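You operate a simulated robot arm through the tools that you are given. There is no shell and no other tool.

The job below is to be done with a simulated robot arm. You get a single attempt, and the scene is never put back.

Task
Wipe the block clean and shut it in the drawer; cloth back. Where these are worked on the way, their far stop is far enough and under half their travel is too little: drawer. What is to be rubbed or washed off counts as gone when no trace of it is left.
Where things are to end (x, y in the base frame): block within 6 cm of [78, 16].

The check looks at the end state, three seconds after you hand in, the way a careful person would. Anything else that was tipped, shoved, dropped, spilled or broken makes it a failure. Flat cloth is picked up by pressing the open fingertips on it (5 to 10 N) and closing them slowly along it; thin cloth reads only 2 to 8 mm in the jaws.

Robot
A 7-joint arm with a two-finger parallel gripper, fixed in place. Base frame: the origin is at the foot of the arm, x ahead of it, y to its left, z up. Units: cm, rad, N and s.
With the tool pointing down near the work surface it reaches from about 36 to 78 cm from the base axis. Its first joint turns from -2.496 to 2.496 rad. Payload 3 kg.
The TCP is the grasp point between the finger pads, 3 cm short of the fingertips. In the tool frame z runs along the fingers and y along their closing line. Largest opening 11 cm; finger width 2, thickness 1; the body of the gripper, 4.8 by 11.2 cm, starts 5.5 cm behind the TCP.
Orientation is that of the tool frame in the base frame, as a unit quaternion [x, y, z, w]. With the fingers straight down and closing along the base's y, the tool's x points along the base's -x, its y along +y and its z along -z.

Tools
- The arm moves only by the tool apply_moves. Its arguments are lists of equal length, an entry for each row: "rotation": the turn, a rotation vector about the base's x, y, z in units of 180 degrees (1.0 is 180 degrees), a list of three; "linear": the shift along the base's x, y, z in units of 200 mm (1.0 is 200 mm), a list of three; "hand": the finger opening in m, from 0 to 0.11. In form: {"rotation": [[rx, ry, rz], ...], "linear": [[dx, dy, dz], ...], "hand": [hand, ...]}. A call has 1 to 20 rows; each row is the pose to reach, as a shift and turn from the pose commanded when the call began. A call with a number of a shift or a turn outside -1 to 1 is refused whole. A row lasts 0.2 s, in which the tool goes at most 5 cm and 0.15 rad; a call with a longer step from one row to the next is refused whole, and so is a gripper value outside its range. A pose out of reach is approached as far as the arm can. The call stops where the force on the tool passes 50 N (or 10 N more than at its start, if that is more) or the arm is blocked; 0.2 s more then pass. Each finger travels about 15.3 cm/s and halts on what it meets, pressing with about 45 N; the grip force reading is that of the motor and also rises with nothing between the fingers. The clock runs only during rows and for 0.2 s after the last one: add rows that repeat a pose to give the fingers time. The reply holds the time, the measured pose of the TCP, the force on the tool along the base axes, the opening and the grip force, in the units named above and with some noise, with the torque about the TCP (base axes, N m) and any sound that the robot's microphone picked up.
- Cameras (640 x 400 px; columns grow to the right, rows downward): "scene" is fixed at [4.94, 64.97, 134.9]; the picture's right is [-0.62, -0.78, 0.00], its down [-0.32, 0.26, -0.91] and it looks along [0.71, -0.57, -0.41] (base axes); focal length 374 px, centre (320, 200). "wrist" rides on the gripper at [7.2, 1.7, -10.3] in the tool frame; the picture's right is [-0.23, 0.97, 0.00], its down [-0.76, -0.18, -0.62] and it looks along [-0.61, -0.14, 0.78] (tool axes); focal length 222 px, centre (320, 200). There is no depth. A picture from a camera that has moved, and an enlarged one, comes with that camera's place and axes in the base frame and with its lens.
- camera(camera): a new picture of that camera. The clock stands still meanwhile.
- move_column(by): slides the trunk up (or, below 0, down) by that many cm; the arm rides with it, the base frame stays. It gives what a move gives, with no picture.
- close_up(camera, box): a new picture of the part [left, top, right, bottom] of that camera's present view, enlarged. The clock stands still meanwhile.
- finish_job(): hands the job in; it is judged then, once.

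Places have to be worked out from the pictures, the camera data and where the tool is seen. Open the gripper and draw the arm clear of the work before you hand the job in, unless the task says otherwise.

The tools are called as name(argument=value, ...) on one line, values as JSON. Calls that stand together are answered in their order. apply_moves: Moves the arm, as the interface text tells. Its arguments: {"type":"object","properties":{"rotation":{"type":"array"},"linear":{"type":"array"},"hand":{"type":"array"}},"required":["rotation","linear","hand"]} The other tools are called the same way: move_column (by) slides the trunk up or down; camera (camera) takes a picture; close_up (camera, box) takes an enlarged picture of a part of a camera's view; finish_job () hands the job in.

At the start:

```text
clock: 0.0
tcp_pos: [55.93, -12.24, 109.73]
tool_rot: [0.0, 1.0, 0.0, 0.0]
ft_force: [-0.2, 0.5, -0.2]
torque: [0.01, 0.01, -0.01]
grip_width: 10.99
grasp_force: 0.1
trunk travel left (down, up): [-22.5, 26.5]
```

scene: 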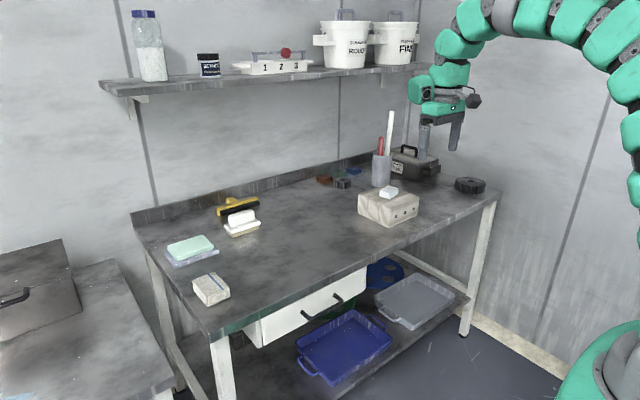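
wrist: 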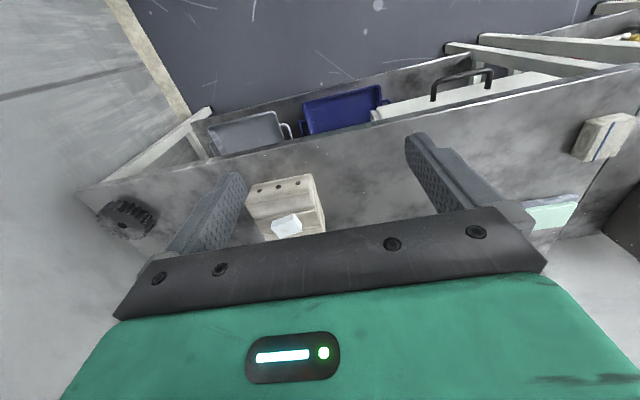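

I begin by looking closely at the table and its objects before moving anything.

close_up(camera="scene", box=[130, 180, 290, 320])

close_up(camera="scene", box=[300, 130, 500, 240])

close_up(camera="scene", box=[200, 240, 440, 390])

close_up(camera="wrist", box=[60, 30, 640, 250])

```text
2.86 times, centred on (210, 250) of scene
camera zoom: at [4.94, 64.97, 134.9], right [-0.62, -0.78, 0.0], down [-0.32, 0.26, -0.91], along [0.71, -0.57, -0.41], focal length 1067 px, centre (634, 57)
```

zoom: 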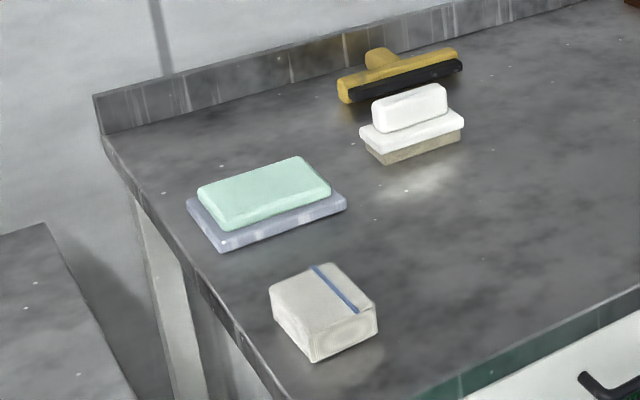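

```text
3.20 times, centred on (400, 185) of scene
camera zoom: at [4.94, 64.97, 134.9], right [-0.62, -0.78, 0.0], down [-0.32, 0.26, -0.91], along [0.71, -0.57, -0.41], focal length 1195 px, centre (64, 248)
```

zoom: 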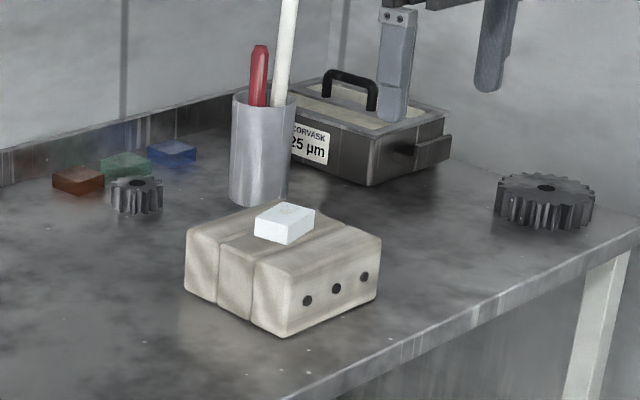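

```text
2.67 times, centred on (320, 315) of scene
camera zoom: at [4.94, 64.97, 134.9], right [-0.62, -0.78, 0.0], down [-0.32, 0.26, -0.91], along [0.71, -0.57, -0.41], focal length 996 px, centre (320, -107)
```

zoom: 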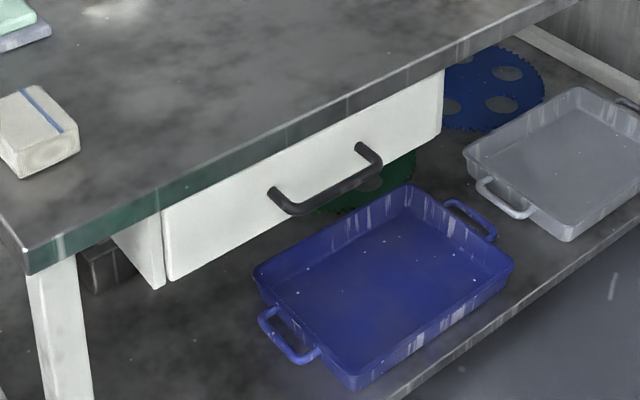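

```text
1.10 times, centred on (350, 140) of wrist
camera zoom: at [48.74, -10.58, 120.18], right [0.23, 0.97, 0.0], down [0.76, -0.18, 0.62], along [0.61, -0.14, -0.78], focal length 245 px, centre (287, 266)
```

zoom: 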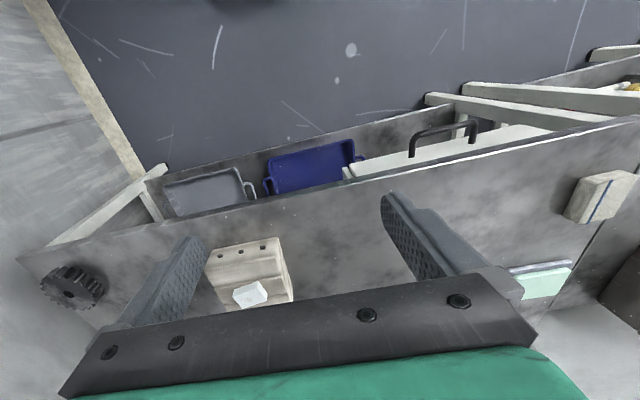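

The block with three holes sits around (80, -25) with something white on top. I zoom in further on each candidate object to tell the block, its dirt and the cloth apart.

close_up(camera="scene", box=[350, 175, 430, 235])

close_up(camera="scene", box=[180, 260, 250, 315])

close_up(camera="scene", box=[155, 190, 275, 275])

close_up(camera="scene", box=[305, 150, 375, 205])

close_up(camera="scene", box=[100, 0, 430, 110])

close_up(camera="scene", box=[0, 220, 200, 400])

```text
6.67 times, centred on (390, 205) of scene
camera zoom: at [4.94, 64.97, 134.9], right [-0.62, -0.78, 0.0], down [-0.32, 0.26, -0.91], along [0.71, -0.57, -0.41], focal length 2490 px, centre (-147, 167)
```

zoom: 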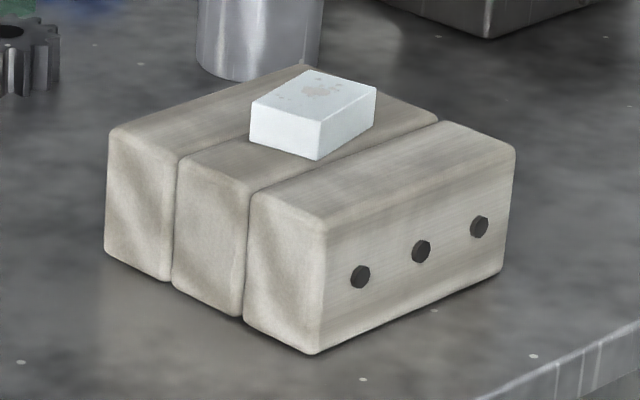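

```text
7.27 times, centred on (215, 288) of scene
camera zoom: at [4.94, 64.97, 134.9], right [-0.62, -0.78, 0.0], down [-0.32, 0.26, -0.91], along [0.71, -0.57, -0.41], focal length 2716 px, centre (1084, -436)
```

zoom: 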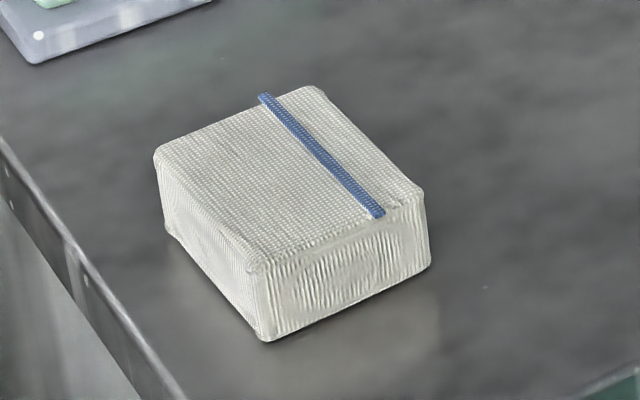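

```text
4.71 times, centred on (215, 232) of scene
camera zoom: at [4.94, 64.97, 134.9], right [-0.62, -0.78, 0.0], down [-0.32, 0.26, -0.91], along [0.71, -0.57, -0.41], focal length 1758 px, centre (814, 47)
```

zoom: 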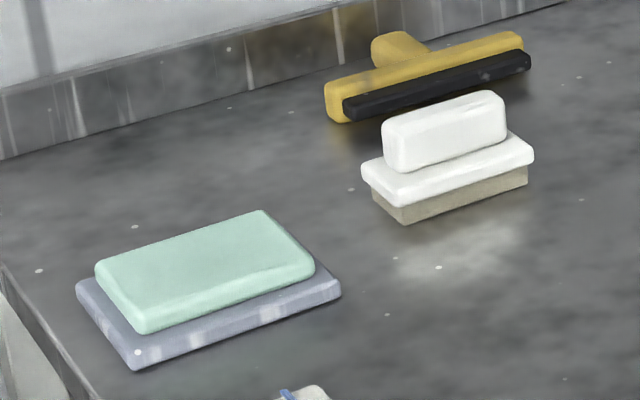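

```text
7.27 times, centred on (340, 178) of scene
camera zoom: at [4.94, 64.97, 134.9], right [-0.62, -0.78, 0.0], down [-0.32, 0.26, -0.91], along [0.71, -0.57, -0.41], focal length 2716 px, centre (174, 364)
```

zoom: 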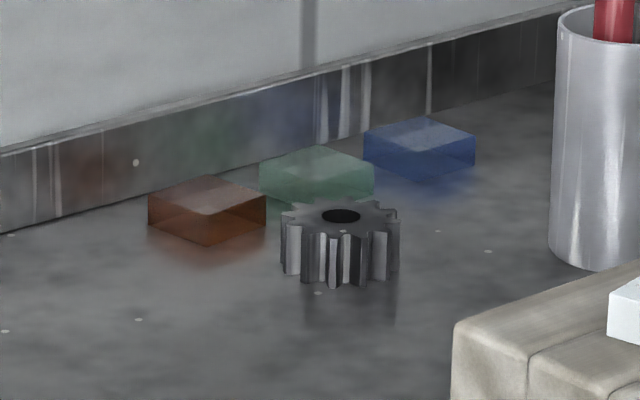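

```text
1.94 times, centred on (265, 55) of scene
camera zoom: at [4.94, 64.97, 134.9], right [-0.62, -0.78, 0.0], down [-0.32, 0.26, -0.91], along [0.71, -0.57, -0.41], focal length 724 px, centre (427, 481)
```

zoom: 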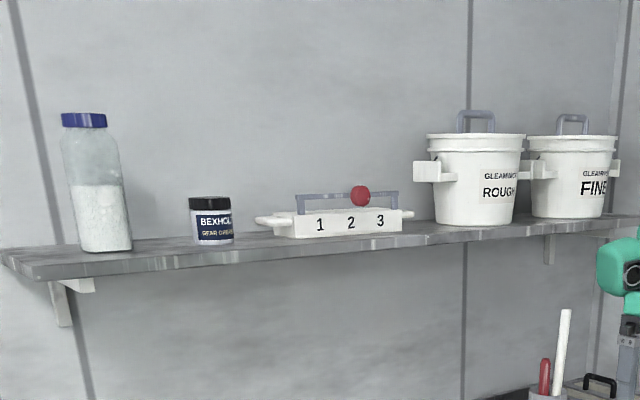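

```text
2.22 times, centred on (100, 310) of scene
camera zoom: at [4.94, 64.97, 134.9], right [-0.62, -0.78, 0.0], down [-0.32, 0.26, -0.91], along [0.71, -0.57, -0.41], focal length 830 px, centre (809, -44)
```

zoom: 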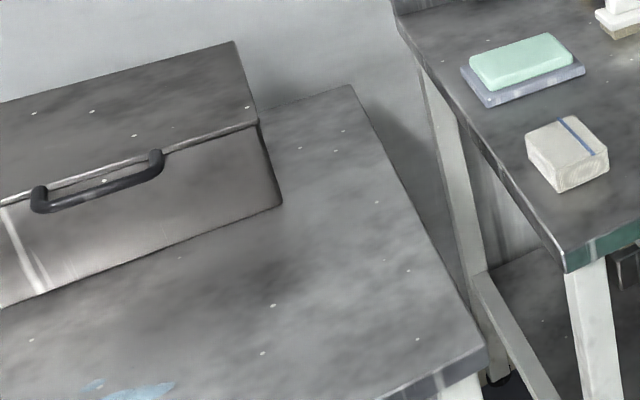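

The white block on the wooden rest carries a brownish smear on its top, so it is "the block"; the folded waffle pad with blue stripe near (75, 41) looks like the cloth. I move the hand nearer to view the block with the wrist camera.

apply_moves(rotation=[[0, 0, 0], [0, 0, 0], [0, 0, 0], [0, 0, 0], [0, 0, 0]], linear=[[0.13, -0.1, -0.1], [0.26, -0.2, -0.2], [0.39, -0.3, -0.3], [0.52, -0.4, -0.4], [0.64, -0.5, -0.5]], hand=[0.11, 0.11, 0.11, 0.11, 0.11])

camera(camera="wrist")

camera(camera="scene")

```text
clock: 1.2
tcp_pos: [68.86, -22.26, 99.79]
tool_rot: [0.0, 1.0, 0.001, 0.0]
ft_force: [-1.4, 0.5, 0.5]
torque: [-0.01, -0.02, 0.01]
grip_width: 11.01
grasp_force: 0.0
trunk travel left (down, up): [-22.5, 26.5]
```

```text
taken
camera wrist: at [61.55, -20.57, 110.09], right [0.23, 0.97, 0.0], down [0.76, -0.18, 0.62], along [0.61, -0.14, -0.78], focal length 222 px, centre (320, 200)
```

wrist: 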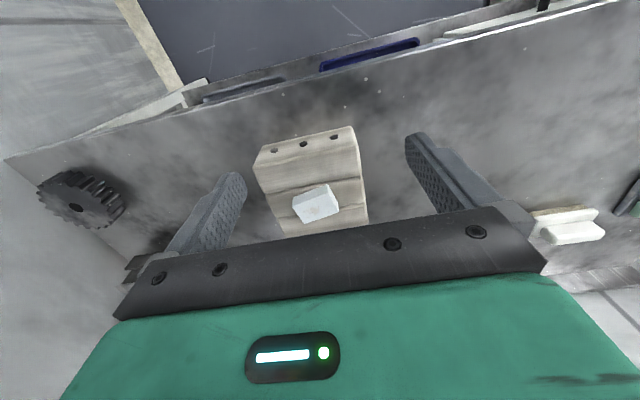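

```text
taken
```

scene: 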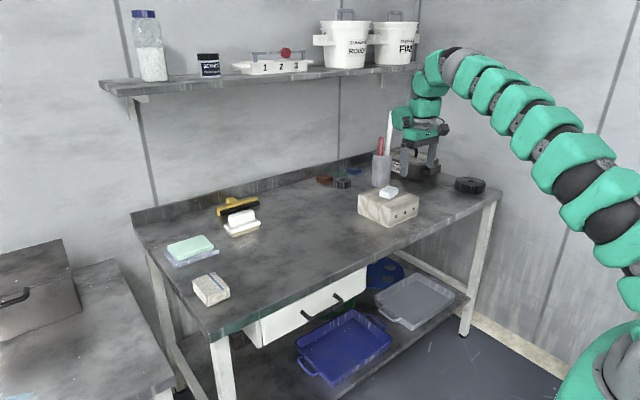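

The view is consistent, with the block at about (80.3, -25.2, 86). I enlarge the block in the wrist view.

close_up(camera="wrist", box=[240, 120, 380, 240])

close_up(camera="wrist", box=[280, 175, 345, 230])

```text
3.33 times, centred on (310, 180) of wrist
camera zoom: at [61.55, -20.57, 110.09], right [0.23, 0.97, 0.0], down [0.76, -0.18, 0.62], along [0.61, -0.14, -0.78], focal length 740 px, centre (353, 267)
```

zoom: 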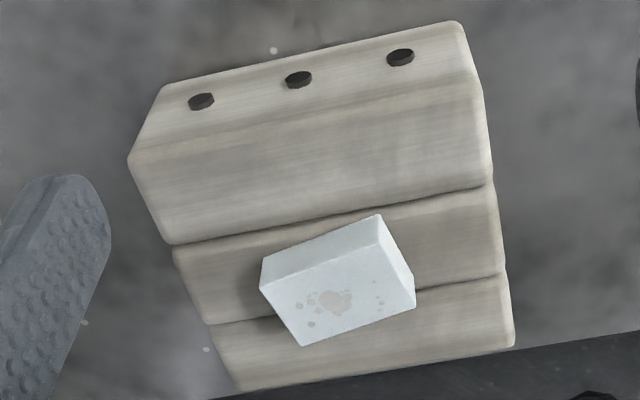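

```text
7.27 times, centred on (312, 202) of wrist
camera zoom: at [61.55, -20.57, 110.09], right [0.23, 0.97, 0.0], down [0.76, -0.18, 0.62], along [0.61, -0.14, -0.78], focal length 1615 px, centre (374, 182)
```

zoom: 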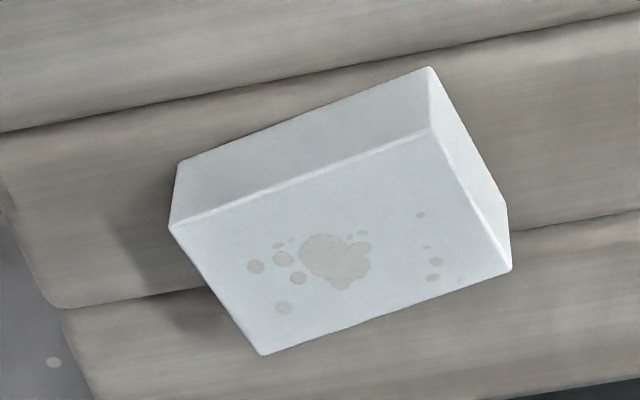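

The top of the small white block is dotted with spots; its size is about 5.3 × 3.6 cm, with the long side roughly along y. Next I bring the hand back toward the drawer side to look at the handle and the cloth.

apply_moves(rotation=[[0, 0, 0], [0, 0, 0], [0, 0, 0], [0, 0, 0], [0, 0, 0]], linear=[[-0.1, 0.2, 0], [-0.2, 0.4, 0], [-0.3, 0.6, 0], [-0.4, 0.8, 0], [-0.5, 1.0, 0]], hand=[0.11, 0.11, 0.11, 0.11, 0.11])

apply_moves(rotation=[[0, 0, 0], [0, 0, 0], [0, 0, 0], [0, 0, 0], [0, 0, 0]], linear=[[-0.09, 0.2, -0.05], [-0.18, 0.4, -0.1], [-0.27, 0.6, -0.2], [-0.36, 0.8, -0.3], [-0.45, 1.0, -0.35]], hand=[0.11, 0.11, 0.11, 0.11, 0.11])

camera(camera="wrist")

camera(camera="scene")

```text
clock: 2.4
tcp_pos: [58.76, -2.37, 99.81]
tool_rot: [0.0, 1.0, 0.0, 0.0]
ft_force: [0.9, -0.4, -0.2]
torque: [0.05, 0.02, -0.01]
grip_width: 10.98
grasp_force: 0.1
trunk travel left (down, up): [-22.5, 26.5]
```

```text
clock: 3.6
tcp_pos: [49.89, 17.81, 92.8]
tool_rot: [0.001, 1.0, 0.0, -0.001]
ft_force: [0.6, 0.2, 0.4]
torque: [0.04, 0.02, 0.03]
grip_width: 11.0
grasp_force: 0.1
trunk travel left (down, up): [-22.5, 26.5]
```

```text
taken
camera wrist: at [42.58, 19.44, 103.27], right [0.23, 0.97, 0.0], down [0.76, -0.18, 0.62], along [0.61, -0.14, -0.78], focal length 222 px, centre (320, 200)
```

wrist: 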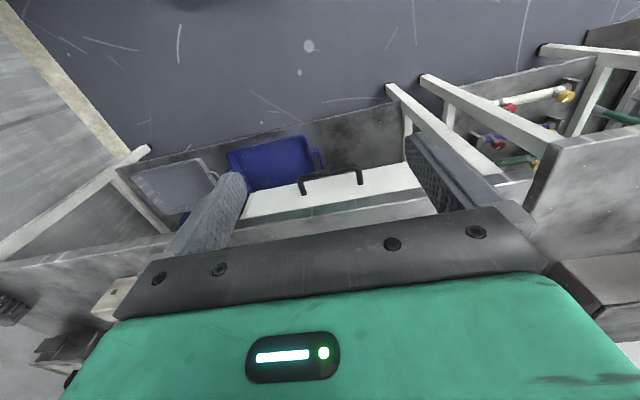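

```text
taken
```

scene: 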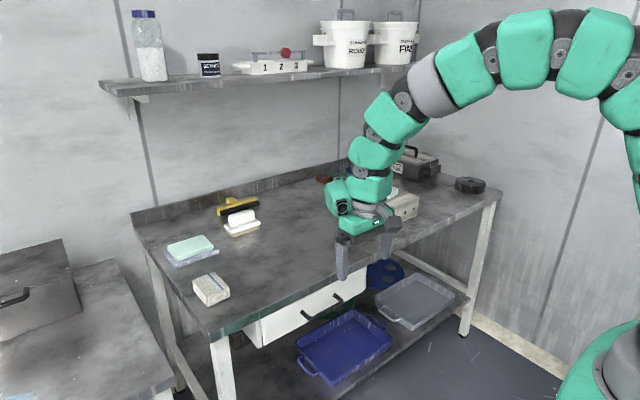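

I enlarge the drawer area to work out the table edge, drawer front and handle bar places.

close_up(camera="wrist", box=[220, 130, 440, 270])

close_up(camera="scene", box=[230, 255, 380, 350])

```text
2.86 times, centred on (330, 200) of wrist
camera zoom: at [42.58, 19.44, 103.27], right [0.23, 0.97, 0.0], down [0.76, -0.18, 0.62], along [0.61, -0.14, -0.78], focal length 635 px, centre (291, 200)
```

zoom: 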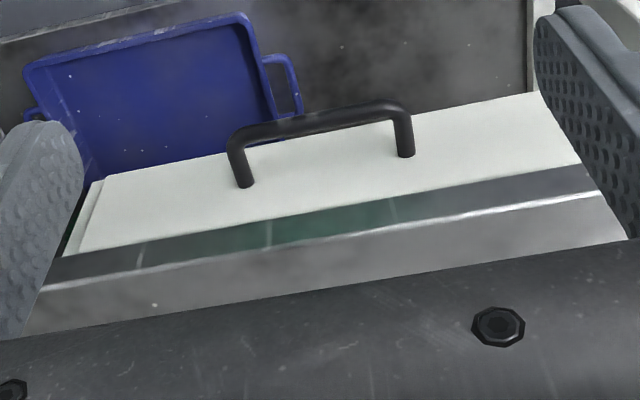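

```text
4.21 times, centred on (305, 302) of scene
camera zoom: at [4.94, 64.97, 134.9], right [-0.62, -0.78, 0.0], down [-0.32, 0.26, -0.91], along [0.71, -0.57, -0.41], focal length 1572 px, centre (383, -232)
```

zoom: 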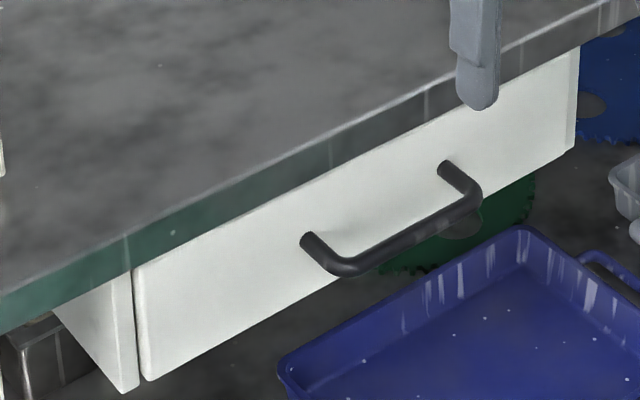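

The handle bar lies at about (63.5, 16, 69), drawer front at x≈67.3, table front edge at x≈64.3. Now I move over toward the cloth to view it from close by.

apply_moves(rotation=[[0, 0, 0], [0, 0, 0], [0, 0, 0], [0, 0, 0], [0, 0, 0], [0, 0, 0], [0, 0, 0]], linear=[[0, 0.1, 0.1], [0.1, 0.25, 0.15], [0.2, 0.4, 0.18], [0.3, 0.55, 0.2], [0.4, 0.7, 0.2], [0.5, 0.85, 0.2], [0.55, 1.0, 0.2]], hand=[0.11, 0.11, 0.11, 0.11, 0.11, 0.11, 0.11])

camera(camera="wrist")

camera(camera="scene")

```text
clock: 5.2
tcp_pos: [60.81, 37.9, 96.92]
tool_rot: [0.0, 1.0, 0.0, -0.002]
ft_force: [-0.7, 0.6, -0.3]
torque: [0.03, 0.02, -0.02]
grip_width: 11.01
grasp_force: 0.1
trunk travel left (down, up): [-22.5, 26.5]
```

```text
taken
camera wrist: at [53.56, 39.48, 107.23], right [0.23, 0.97, 0.0], down [0.76, -0.18, 0.62], along [0.61, -0.14, -0.78], focal length 222 px, centre (320, 200)
```

wrist: 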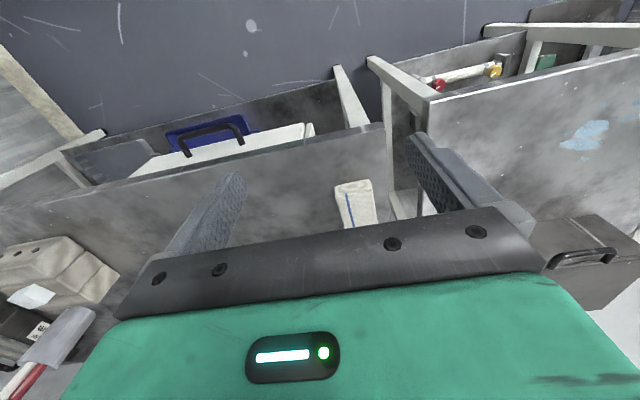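

```text
taken
```

scene: 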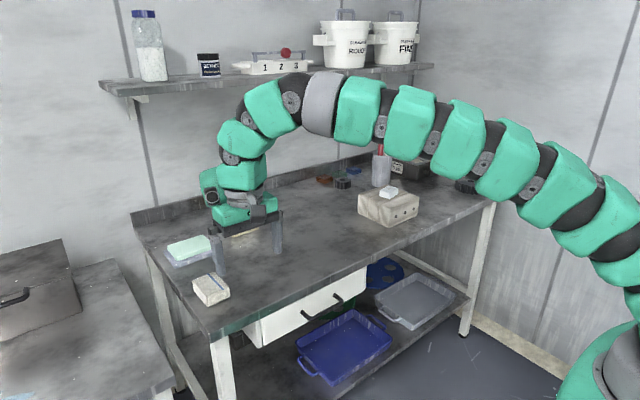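

I enlarge the cloth in the wrist view to fix its corners.

close_up(camera="wrist", box=[310, 165, 400, 235])

close_up(camera="scene", box=[180, 260, 250, 315])

```text
5.71 times, centred on (355, 200) of wrist
camera zoom: at [53.56, 39.48, 107.23], right [0.23, 0.97, 0.0], down [0.76, -0.18, 0.62], along [0.61, -0.14, -0.78], focal length 1269 px, centre (120, 200)
```

zoom: 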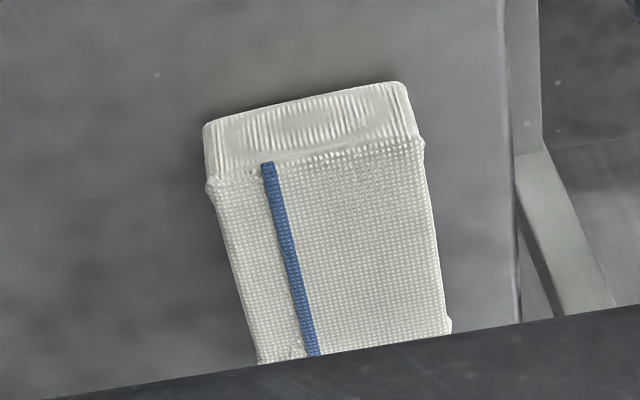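

```text
7.27 times, centred on (215, 288) of scene
camera zoom: at [4.94, 64.97, 134.9], right [-0.62, -0.78, 0.0], down [-0.32, 0.26, -0.91], along [0.71, -0.57, -0.41], focal length 2716 px, centre (1084, -436)
```

zoom: 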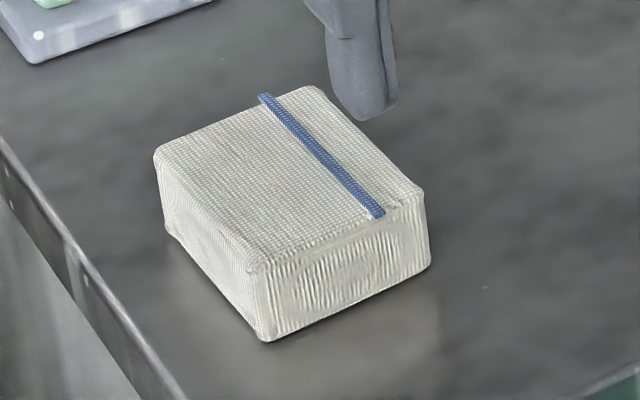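

The cloth is about 6 cm wide and 3 cm high with its near face around x≈75. I test how far the arm reaches with the tool straight down by moving outward at a safe height.

apply_moves(rotation=[[0, 0, 0], [0, 0, 0], [0, 0, 0], [0, 0, 0], [0, 0, 0]], linear=[[0.2, 0.02, -0.02], [0.4, 0.05, -0.05], [0.55, 0.08, -0.08], [0.7, 0.1, -0.1], [0.85, 0.1, -0.1]], hand=[0.11, 0.11, 0.11, 0.11, 0.11])

camera(camera="scene")

camera(camera="wrist")

```text
clock: 6.4
tcp_pos: [65.74, 38.4, 96.16]
tool_rot: [0.0, 1.0, 0.0, -0.001]
ft_force: [-0.3, 0.1, 0.2]
torque: [0.02, 0.03, 0.0]
grip_width: 10.99
grasp_force: 0.0
out of reach, approached as far as the arm can: row 2, 3, 4, 5
trunk travel left (down, up): [-22.5, 26.5]
```

```text
taken
```

scene: 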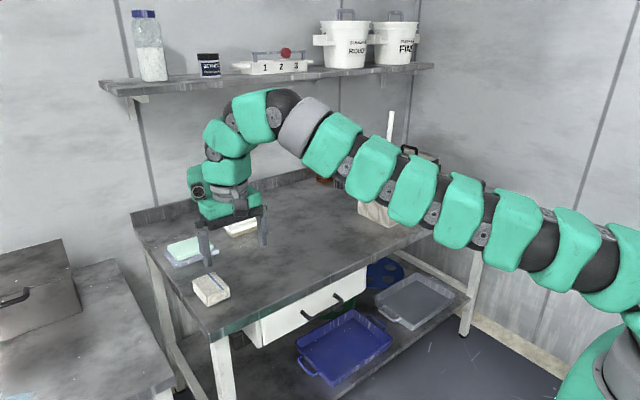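

```text
taken
camera wrist: at [58.5, 39.99, 106.63], right [0.23, 0.97, 0.0], down [0.76, -0.18, 0.62], along [0.61, -0.14, -0.78], focal length 222 px, centre (320, 200)
```

wrist: 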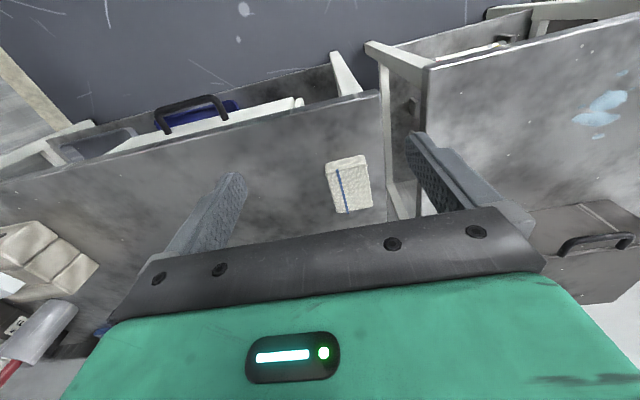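

The straight-down reach ends near r≈76, so I will need an outward tilt for cloth and block. First I enlarge the cloth in this second wrist position to fix its place and the table height.

close_up(camera="wrist", box=[305, 140, 395, 220])

close_up(camera="wrist", box=[320, 75, 400, 155])

```text
5.00 times, centred on (350, 180) of wrist
camera zoom: at [58.5, 39.99, 106.63], right [0.23, 0.97, 0.0], down [0.76, -0.18, 0.62], along [0.61, -0.14, -0.78], focal length 1111 px, centre (170, 300)
```

zoom: 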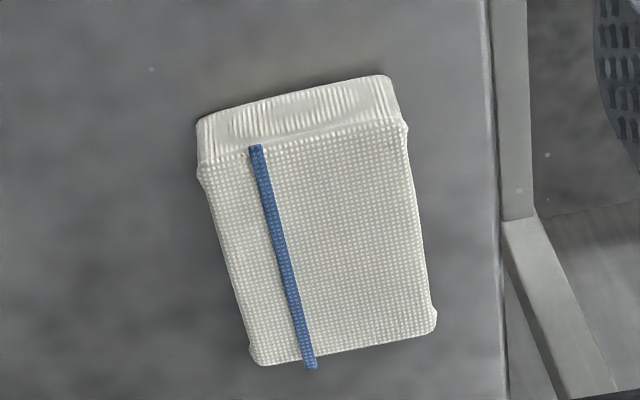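

```text
5.00 times, centred on (360, 115) of wrist
camera zoom: at [58.5, 39.99, 106.63], right [0.23, 0.97, 0.0], down [0.76, -0.18, 0.62], along [0.61, -0.14, -0.78], focal length 1111 px, centre (120, 625)
```

zoom: 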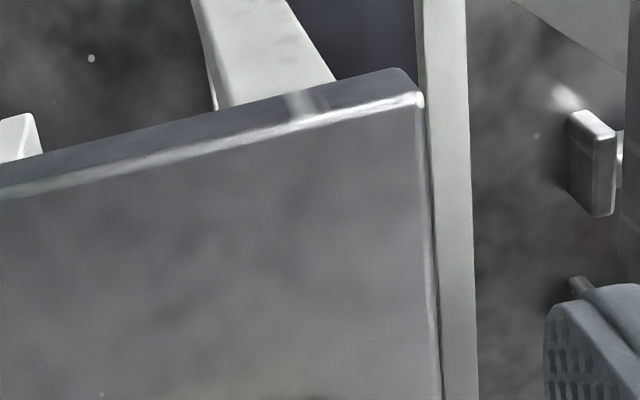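

Refined: table top z≈76.5, cloth spans x 75.2–82.8, y 37–43, top ≈79.4; block centre ≈(81.9,-25.9). I back off a little to find out from where the shifts are now counted.

apply_moves(rotation=[[0, 0, 0], [0, 0, 0]], linear=[[-0.1, 0, 0], [-0.25, 0, 0]], hand=[0.11, 0.11])

```text
clock: 7.0
tcp_pos: [60.83, 38.12, 96.03]
tool_rot: [0.0, 1.0, -0.001, -0.001]
ft_force: [0.8, -0.9, -1.0]
torque: [0.04, 0.08, 0.02]
grip_width: 11.01
grasp_force: 0.0
trunk travel left (down, up): [-22.5, 26.5]
```

The shifts count from the pose really reached. Now I tilt the tool outward (toward +x) by 45° in place to gain reach.

apply_moves(rotation=[[0, -0.042, 0], [0, -0.084, 0], [0, -0.126, 0], [0, -0.168, 0], [0, -0.21, 0], [0, -0.25, 0]], linear=[[0, 0, 0], [0, 0, 0], [0, 0, 0], [0, 0, 0], [0, 0, 0], [0, 0, 0]], hand=[0.11, 0.11, 0.11, 0.11, 0.11, 0.11])

camera(camera="scene")

camera(camera="wrist")

```text
clock: 8.4
tcp_pos: [60.91, 38.09, 96.02]
tool_rot: [0.0, 0.924, 0.0, 0.382]
ft_force: [-0.1, 0.6, 0.1]
torque: [0.01, 0.0, 0.0]
grip_width: 11.01
grasp_force: 0.1
trunk travel left (down, up): [-22.5, 26.5]
```

```text
taken
```

scene: 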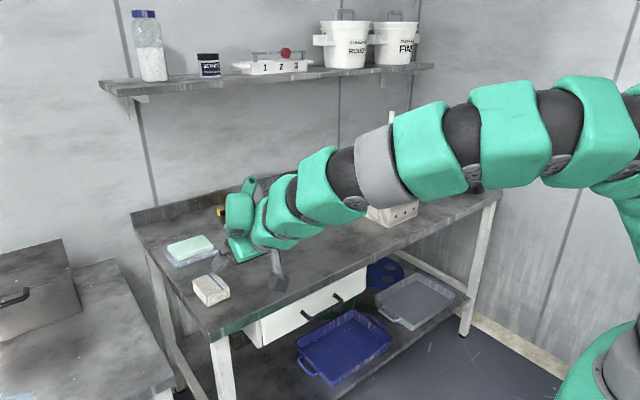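

```text
taken
camera wrist: at [48.37, 39.78, 98.34], right [0.16, 0.97, 0.16], down [0.1, -0.18, 0.98], along [0.98, -0.14, -0.12], focal length 222 px, centre (320, 200)
```

wrist: 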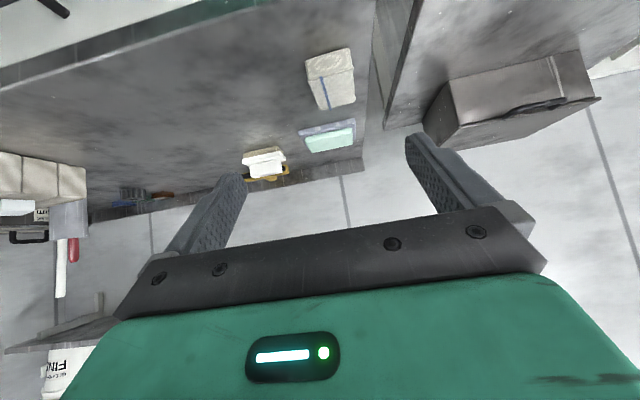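

The tilt worked in place. I now go toward a pre-grasp point short of and above the cloth, about (72, 40, 88), to see whether the arm reaches it.

apply_moves(rotation=[[0, 0, 0], [0, 0, 0], [0, 0, 0], [0, 0, 0], [0, 0, 0]], linear=[[0.1, 0.02, -0.08], [0.2, 0.04, -0.16], [0.3, 0.06, -0.24], [0.42, 0.08, -0.32], [0.55, 0.1, -0.4]], hand=[0.11, 0.11, 0.11, 0.11, 0.11])

camera(camera="scene")

camera(camera="wrist")

```text
clock: 9.6
tcp_pos: [71.89, 40.21, 88.12]
tool_rot: [-0.001, 0.924, 0.001, 0.384]
ft_force: [-0.1, 0.4, -0.1]
torque: [-0.02, 0.02, 0.0]
grip_width: 10.98
grasp_force: 0.1
trunk travel left (down, up): [-22.5, 26.5]
```

```text
taken
```

scene: 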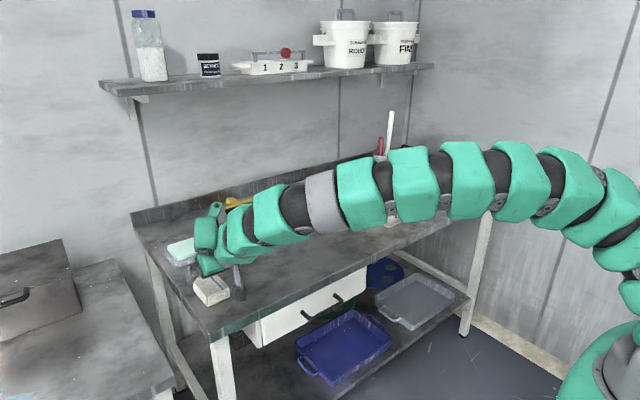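

```text
taken
camera wrist: at [59.37, 41.83, 90.37], right [0.16, 0.97, 0.16], down [0.1, -0.18, 0.98], along [0.98, -0.14, -0.12], focal length 222 px, centre (320, 200)
```

wrist: 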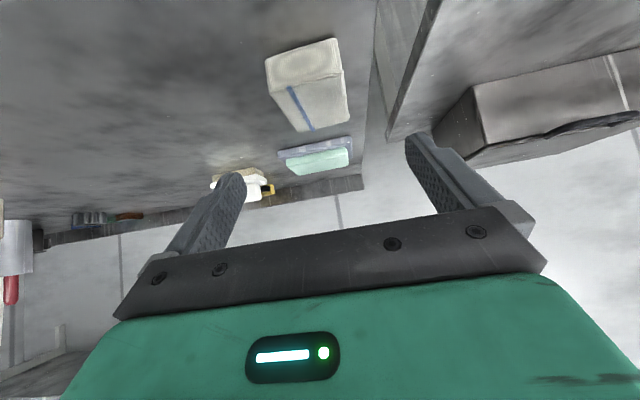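

Reached. The low view of the cloth gives a good height check, so I enlarge it.

close_up(camera="wrist", box=[250, 30, 370, 140])

close_up(camera="scene", box=[180, 190, 270, 310])

```text
3.64 times, centred on (310, 85) of wrist
camera zoom: at [59.37, 41.83, 90.37], right [0.16, 0.97, 0.16], down [0.1, -0.18, 0.98], along [0.98, -0.14, -0.12], focal length 808 px, centre (356, 618)
```

zoom: 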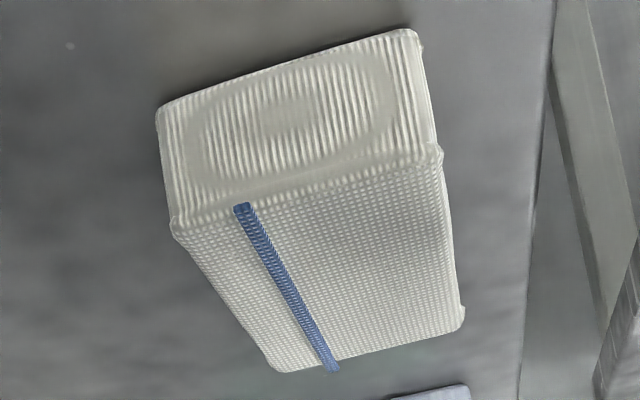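

```text
3.33 times, centred on (225, 250) of scene
camera zoom: at [4.94, 64.97, 134.9], right [-0.62, -0.78, 0.0], down [-0.32, 0.26, -0.91], along [0.71, -0.57, -0.41], focal length 1245 px, centre (637, 33)
```

zoom: 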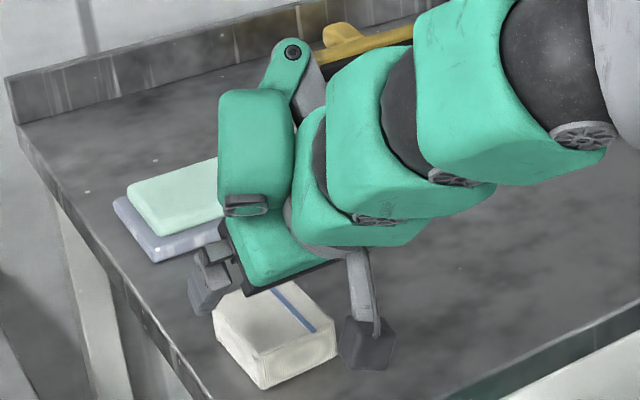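

The cloth is 7.5 × 6 × 2.75 cm, centred at (79, 40) with the table at 76.4. I move above it and then lower so the fingertips straddle it with about 0.9 cm left to the table.

apply_moves(rotation=[[0, 0, 0], [0, 0, 0], [0, 0, 0], [0, 0, 0], [0, 0, 0]], linear=[[0.13, 0, -0.05], [0.26, 0, -0.15], [0.26, 0, -0.25], [0.26, 0, -0.34], [0.26, 0, -0.34]], hand=[0.11, 0.11, 0.11, 0.11, 0.11])

close_up(camera="wrist", box=[160, 0, 520, 220])

close_up(camera="scene", box=[160, 210, 270, 310])

```text
clock: 10.8
tcp_pos: [77.03, 40.1, 81.28]
tool_rot: [-0.001, 0.924, 0.0, 0.383]
ft_force: [0.0, -0.3, -1.2]
torque: [0.03, 0.01, -0.03]
grip_width: 11.0
grasp_force: 0.0
trunk travel left (down, up): [-22.5, 26.5]
```

```text
1.78 times, centred on (340, 110) of wrist
camera zoom: at [64.52, 41.84, 83.5], right [0.16, 0.97, 0.16], down [0.1, -0.18, 0.98], along [0.98, -0.14, -0.12], focal length 395 px, centre (284, 360)
```

zoom: 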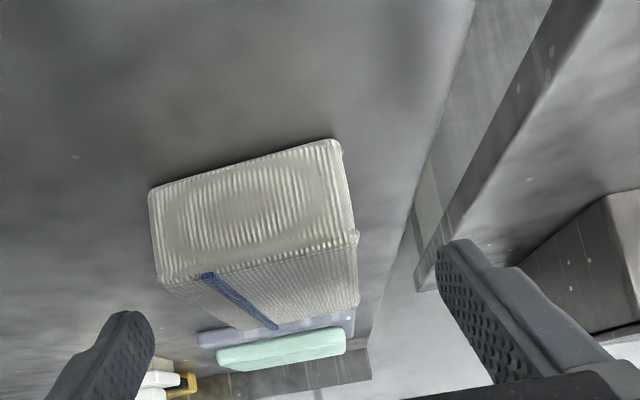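

```text
4.00 times, centred on (215, 260) of scene
camera zoom: at [4.94, 64.97, 134.9], right [-0.62, -0.78, 0.0], down [-0.32, 0.26, -0.91], along [0.71, -0.57, -0.41], focal length 1494 px, centre (740, -40)
```

zoom: 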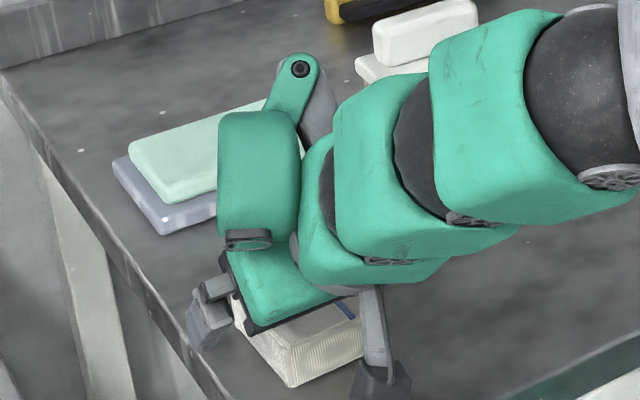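

The tool stands at z 81.3; I lower 1.2 cm and close slowly on the cloth's sides.

apply_moves(rotation=[[0, 0, 0], [0, 0, 0], [0, 0, 0], [0, 0, 0], [0, 0, 0], [0, 0, 0], [0, 0, 0]], linear=[[0, -0.005, -0.03], [0, -0.005, -0.06], [0, -0.005, -0.06], [0, -0.005, -0.06], [0, -0.005, -0.06], [0, -0.005, -0.06], [0, -0.005, -0.06]], hand=[0.11, 0.1, 0.08, 0.065, 0.058, 0.054, 0.054])

close_up(camera="wrist", box=[160, 0, 520, 220])

close_up(camera="scene", box=[160, 210, 270, 310])

```text
clock: 12.4
tcp_pos: [76.92, 40.15, 80.14]
tool_rot: [-0.001, 0.924, 0.001, 0.383]
ft_force: [-0.9, 0.3, 1.1]
torque: [0.03, -0.01, 0.01]
grip_width: 6.11
grasp_force: 45.1
trunk travel left (down, up): [-22.5, 26.5]
```

```text
1.78 times, centred on (340, 110) of wrist
camera zoom: at [64.54, 41.76, 82.36], right [0.16, 0.97, 0.16], down [0.1, -0.18, 0.98], along [0.98, -0.14, -0.12], focal length 395 px, centre (284, 360)
```

zoom: 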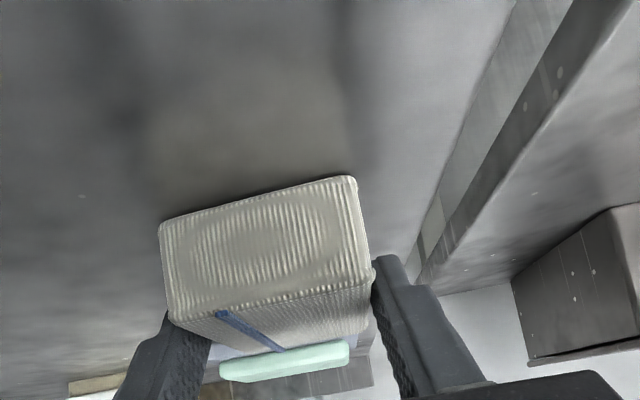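

```text
4.00 times, centred on (215, 260) of scene
camera zoom: at [4.94, 64.97, 134.9], right [-0.62, -0.78, 0.0], down [-0.32, 0.26, -0.91], along [0.71, -0.57, -0.41], focal length 1494 px, centre (740, -40)
```

zoom: 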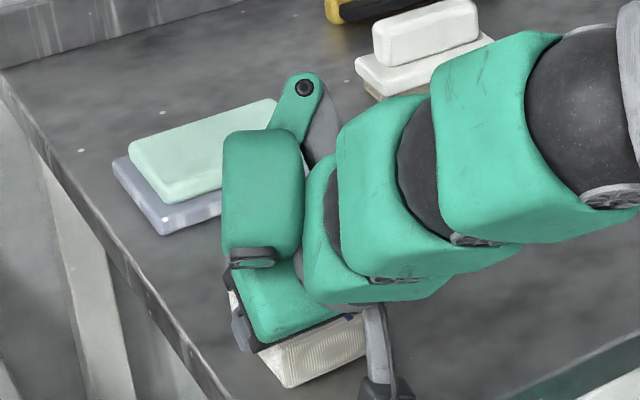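

The cloth is held (6.1 cm, 45 N); its place to return to is TCP (76.9, 40.15, 80.1). I lift it straight up, then draw back a little.

apply_moves(rotation=[[0, 0, 0], [0, 0, 0], [0, 0, 0], [0, 0, 0], [0, 0, 0], [0, 0, 0], [0, 0, 0]], linear=[[0, 0, 0.05], [0, 0, 0.15], [0, 0, 0.3], [-0.05, 0, 0.5], [-0.15, 0, 0.65], [-0.3, -0.05, 0.8], [-0.4, -0.2, 0.85]], hand=[0.054, 0.054, 0.054, 0.054, 0.054, 0.054, 0.054])

camera(camera="wrist")

camera(camera="scene")

```text
clock: 14.0
tcp_pos: [68.94, 35.94, 97.17]
tool_rot: [0.0, 0.924, 0.0, 0.383]
ft_force: [0.6, 1.5, -1.5]
torque: [-0.02, 0.04, -0.02]
grip_width: 6.12
grasp_force: 45.4
trunk travel left (down, up): [-22.5, 26.5]
```

```text
taken
camera wrist: at [56.47, 37.64, 99.47], right [0.16, 0.97, 0.16], down [0.1, -0.18, 0.98], along [0.98, -0.14, -0.12], focal length 222 px, centre (320, 200)
```

wrist: 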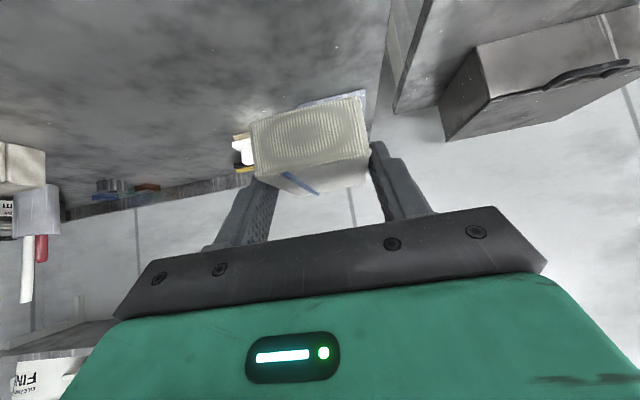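

```text
taken
```

scene: 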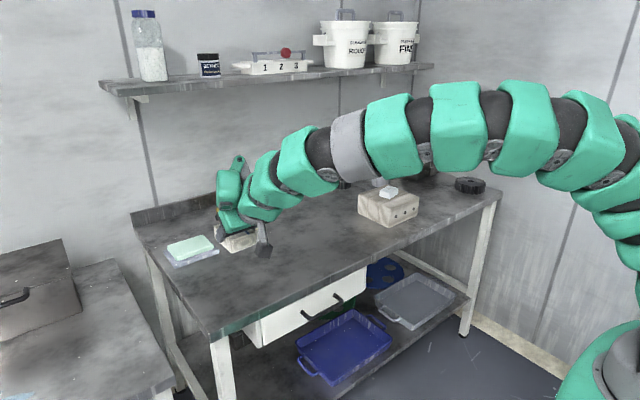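

The pad holds firmly without rotating. I carry it across along -y at this height.

apply_moves(rotation=[[0, 0, 0], [0, 0, 0], [0, 0, 0], [0, 0, 0], [0, 0, 0]], linear=[[0, -0.2, 0], [0, -0.4, 0], [0, -0.6, 0], [0, -0.8, 0], [0, -1.0, 0]], hand=[0.054, 0.054, 0.054, 0.054, 0.054])

apply_moves(rotation=[[0, 0, 0], [0, 0, 0], [0, 0, 0], [0, 0, 0], [0, 0, 0]], linear=[[0, -0.2, 0], [0, -0.4, 0], [0, -0.6, 0], [0, -0.8, 0], [0, -1.0, 0]], hand=[0.054, 0.054, 0.054, 0.054, 0.054])

apply_moves(rotation=[[0, 0, 0], [0, 0, 0], [0, 0, 0], [0, 0, 0], [0, 0, 0]], linear=[[0, -0.2, 0], [0, -0.4, 0], [0, -0.6, 0], [0, -0.8, 0], [0, -1.0, 0]], hand=[0.054, 0.054, 0.054, 0.054, 0.054])

camera(camera="wrist")

camera(camera="scene")

```text
clock: 15.2
tcp_pos: [68.87, 16.15, 96.9]
tool_rot: [0.0, 0.924, 0.0, 0.383]
ft_force: [-0.3, 1.1, -1.1]
torque: [-0.07, 0.02, -0.02]
grip_width: 6.11
grasp_force: 44.9
trunk travel left (down, up): [-22.5, 26.5]
```

```text
clock: 16.4
tcp_pos: [69.07, -3.9, 96.97]
tool_rot: [0.0, 0.924, 0.0, 0.383]
ft_force: [-0.4, 0.9, -0.3]
torque: [-0.02, 0.01, -0.04]
grip_width: 6.1
grasp_force: 45.2
trunk travel left (down, up): [-22.5, 26.5]
```

```text
clock: 17.6
tcp_pos: [69.05, -23.92, 96.98]
tool_rot: [-0.001, 0.924, 0.0, 0.382]
ft_force: [-0.1, 0.1, -0.8]
torque: [-0.03, 0.03, 0.01]
grip_width: 6.09
grasp_force: 45.2
trunk travel left (down, up): [-22.5, 26.5]
```

```text
taken
camera wrist: at [56.58, -22.31, 99.23], right [0.16, 0.97, 0.16], down [0.1, -0.18, 0.98], along [0.98, -0.14, -0.12], focal length 222 px, centre (320, 200)
```

wrist: 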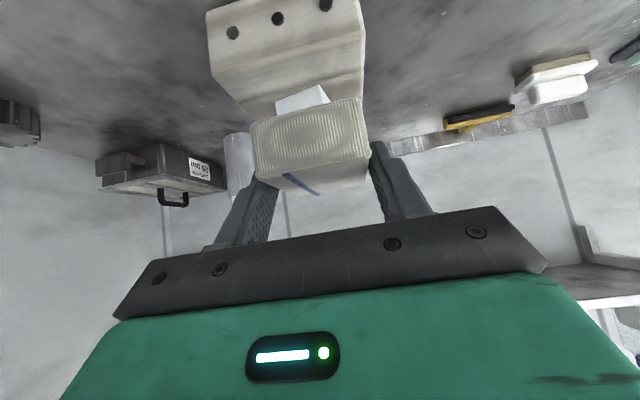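

```text
taken
```

scene: 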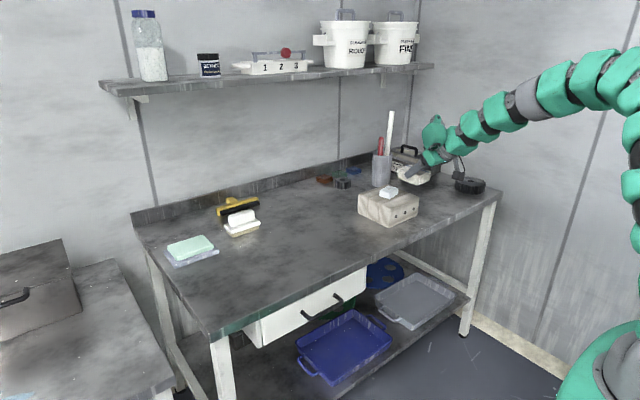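

Now with a low view of the block I enlarge it to measure its height and the wooden rest.

close_up(camera="wrist", box=[200, 0, 380, 130])

close_up(camera="scene", box=[350, 170, 430, 235])

```text
3.08 times, centred on (290, 65) of wrist
camera zoom: at [56.58, -22.31, 99.23], right [0.16, 0.97, 0.16], down [0.1, -0.18, 0.98], along [0.98, -0.14, -0.12], focal length 684 px, centre (412, 615)
```

zoom: 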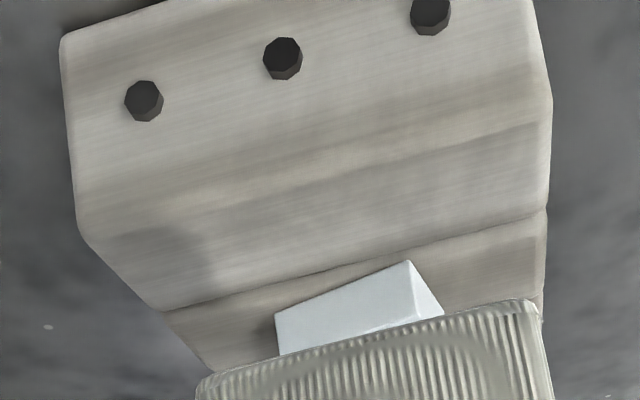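

```text
6.15 times, centred on (390, 202) of scene
camera zoom: at [4.94, 64.97, 134.9], right [-0.62, -0.78, 0.0], down [-0.32, 0.26, -0.91], along [0.71, -0.57, -0.41], focal length 2298 px, centre (-111, 185)
```

zoom: 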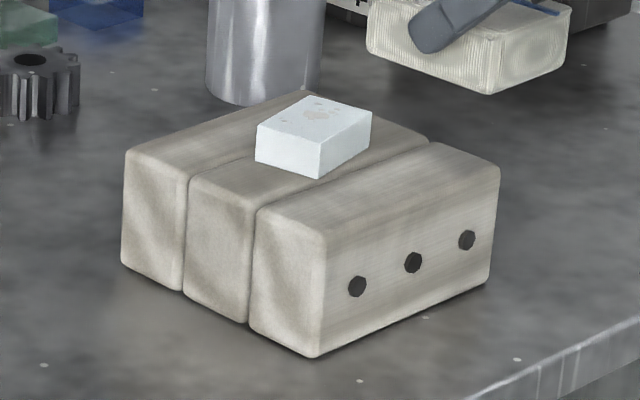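

Block top z≈86.2, its centre (81.7,-25.9), rest top 84. I bring the pad over the block, its underside about 2 cm above.

apply_moves(rotation=[[0, 0, 0], [0, 0, 0], [0, 0, 0], [0, 0, 0], [0, 0, 0]], linear=[[0.15, -0.03, 0], [0.3, -0.06, 0], [0.45, -0.09, -0.05], [0.53, -0.09, -0.15], [0.53, -0.09, -0.25]], hand=[0.054, 0.054, 0.054, 0.054, 0.054])

camera(camera="wrist")

close_up(camera="scene", box=[340, 130, 460, 235])

```text
clock: 18.8
tcp_pos: [79.69, -25.64, 91.94]
tool_rot: [-0.001, 0.924, 0.001, 0.382]
ft_force: [-0.2, 0.6, 0.4]
torque: [-0.02, 0.0, 0.04]
grip_width: 6.1
grasp_force: 45.5
trunk travel left (down, up): [-22.5, 26.5]
```

```text
taken
camera wrist: at [67.22, -24.06, 94.23], right [0.16, 0.97, 0.16], down [0.1, -0.18, 0.98], along [0.98, -0.14, -0.13], focal length 222 px, centre (320, 200)
```

wrist: 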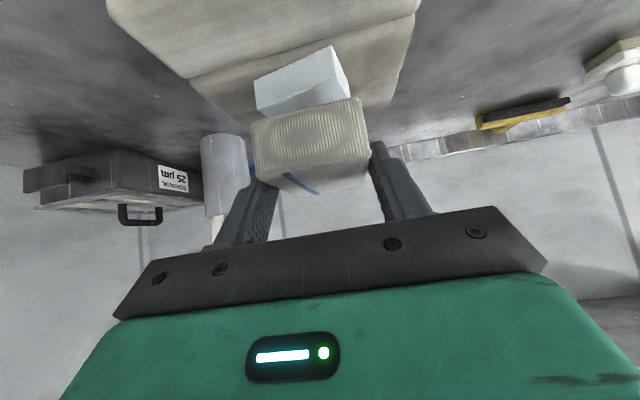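

```text
3.81 times, centred on (400, 182) of scene
camera zoom: at [4.94, 64.97, 134.9], right [-0.62, -0.78, 0.0], down [-0.32, 0.26, -0.91], along [0.71, -0.57, -0.41], focal length 1423 px, centre (15, 267)
```

zoom: 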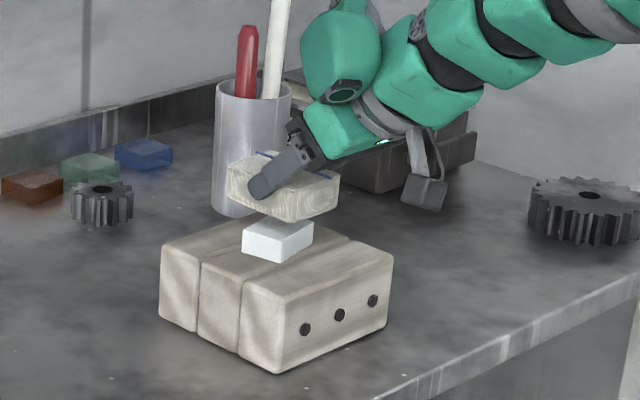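

Well aligned above the block. I go down to just above contact and then in tiny steps, watching the force.

apply_moves(rotation=[[0, 0, 0], [0, 0, 0], [0, 0, 0]], linear=[[0, 0, -0.04], [0, 0, -0.075], [0, 0, -0.085]], hand=[0.054, 0.054, 0.054])

apply_moves(rotation=[[0, 0, 0], [0, 0, 0]], linear=[[0, 0, -0.01], [0, 0, -0.01]], hand=[0.054, 0.054])

```text
clock: 19.6
tcp_pos: [79.62, -25.76, 90.35]
tool_rot: [0.0, 0.924, -0.001, 0.383]
ft_force: [0.3, 0.3, -0.8]
torque: [-0.02, -0.02, -0.03]
grip_width: 6.14
grasp_force: 45.2
trunk travel left (down, up): [-22.5, 26.5]
```

```text
clock: 20.2
tcp_pos: [79.74, -25.69, 90.12]
tool_rot: [0.001, 0.924, -0.001, 0.382]
ft_force: [0.5, -0.6, 0.0]
torque: [-0.01, 0.01, -0.03]
grip_width: 6.08
grasp_force: 45.6
trunk travel left (down, up): [-22.5, 26.5]
```

No contact yet at z 90.1; I continue downward in 2 mm steps.

apply_moves(rotation=[[0, 0, 0], [0, 0, 0]], linear=[[0, 0, -0.01], [0, 0, -0.01]], hand=[0.054, 0.054])

apply_moves(rotation=[[0, 0, 0], [0, 0, 0]], linear=[[0, 0, -0.01], [0, 0, -0.01]], hand=[0.054, 0.054])

```text
clock: 20.8
tcp_pos: [79.74, -25.73, 89.94]
tool_rot: [0.0, 0.924, 0.0, 0.382]
ft_force: [-0.1, 0.3, -0.8]
torque: [0.0, -0.02, -0.01]
grip_width: 6.1
grasp_force: 44.7
trunk travel left (down, up): [-22.5, 26.5]
```

```text
clock: 21.4
tcp_pos: [79.63, -25.75, 89.82]
tool_rot: [0.0, 0.924, 0.0, 0.383]
ft_force: [-0.7, 0.5, 0.6]
torque: [0.02, -0.03, 0.01]
grip_width: 6.11
grasp_force: 45.1
trunk travel left (down, up): [-22.5, 26.5]
```

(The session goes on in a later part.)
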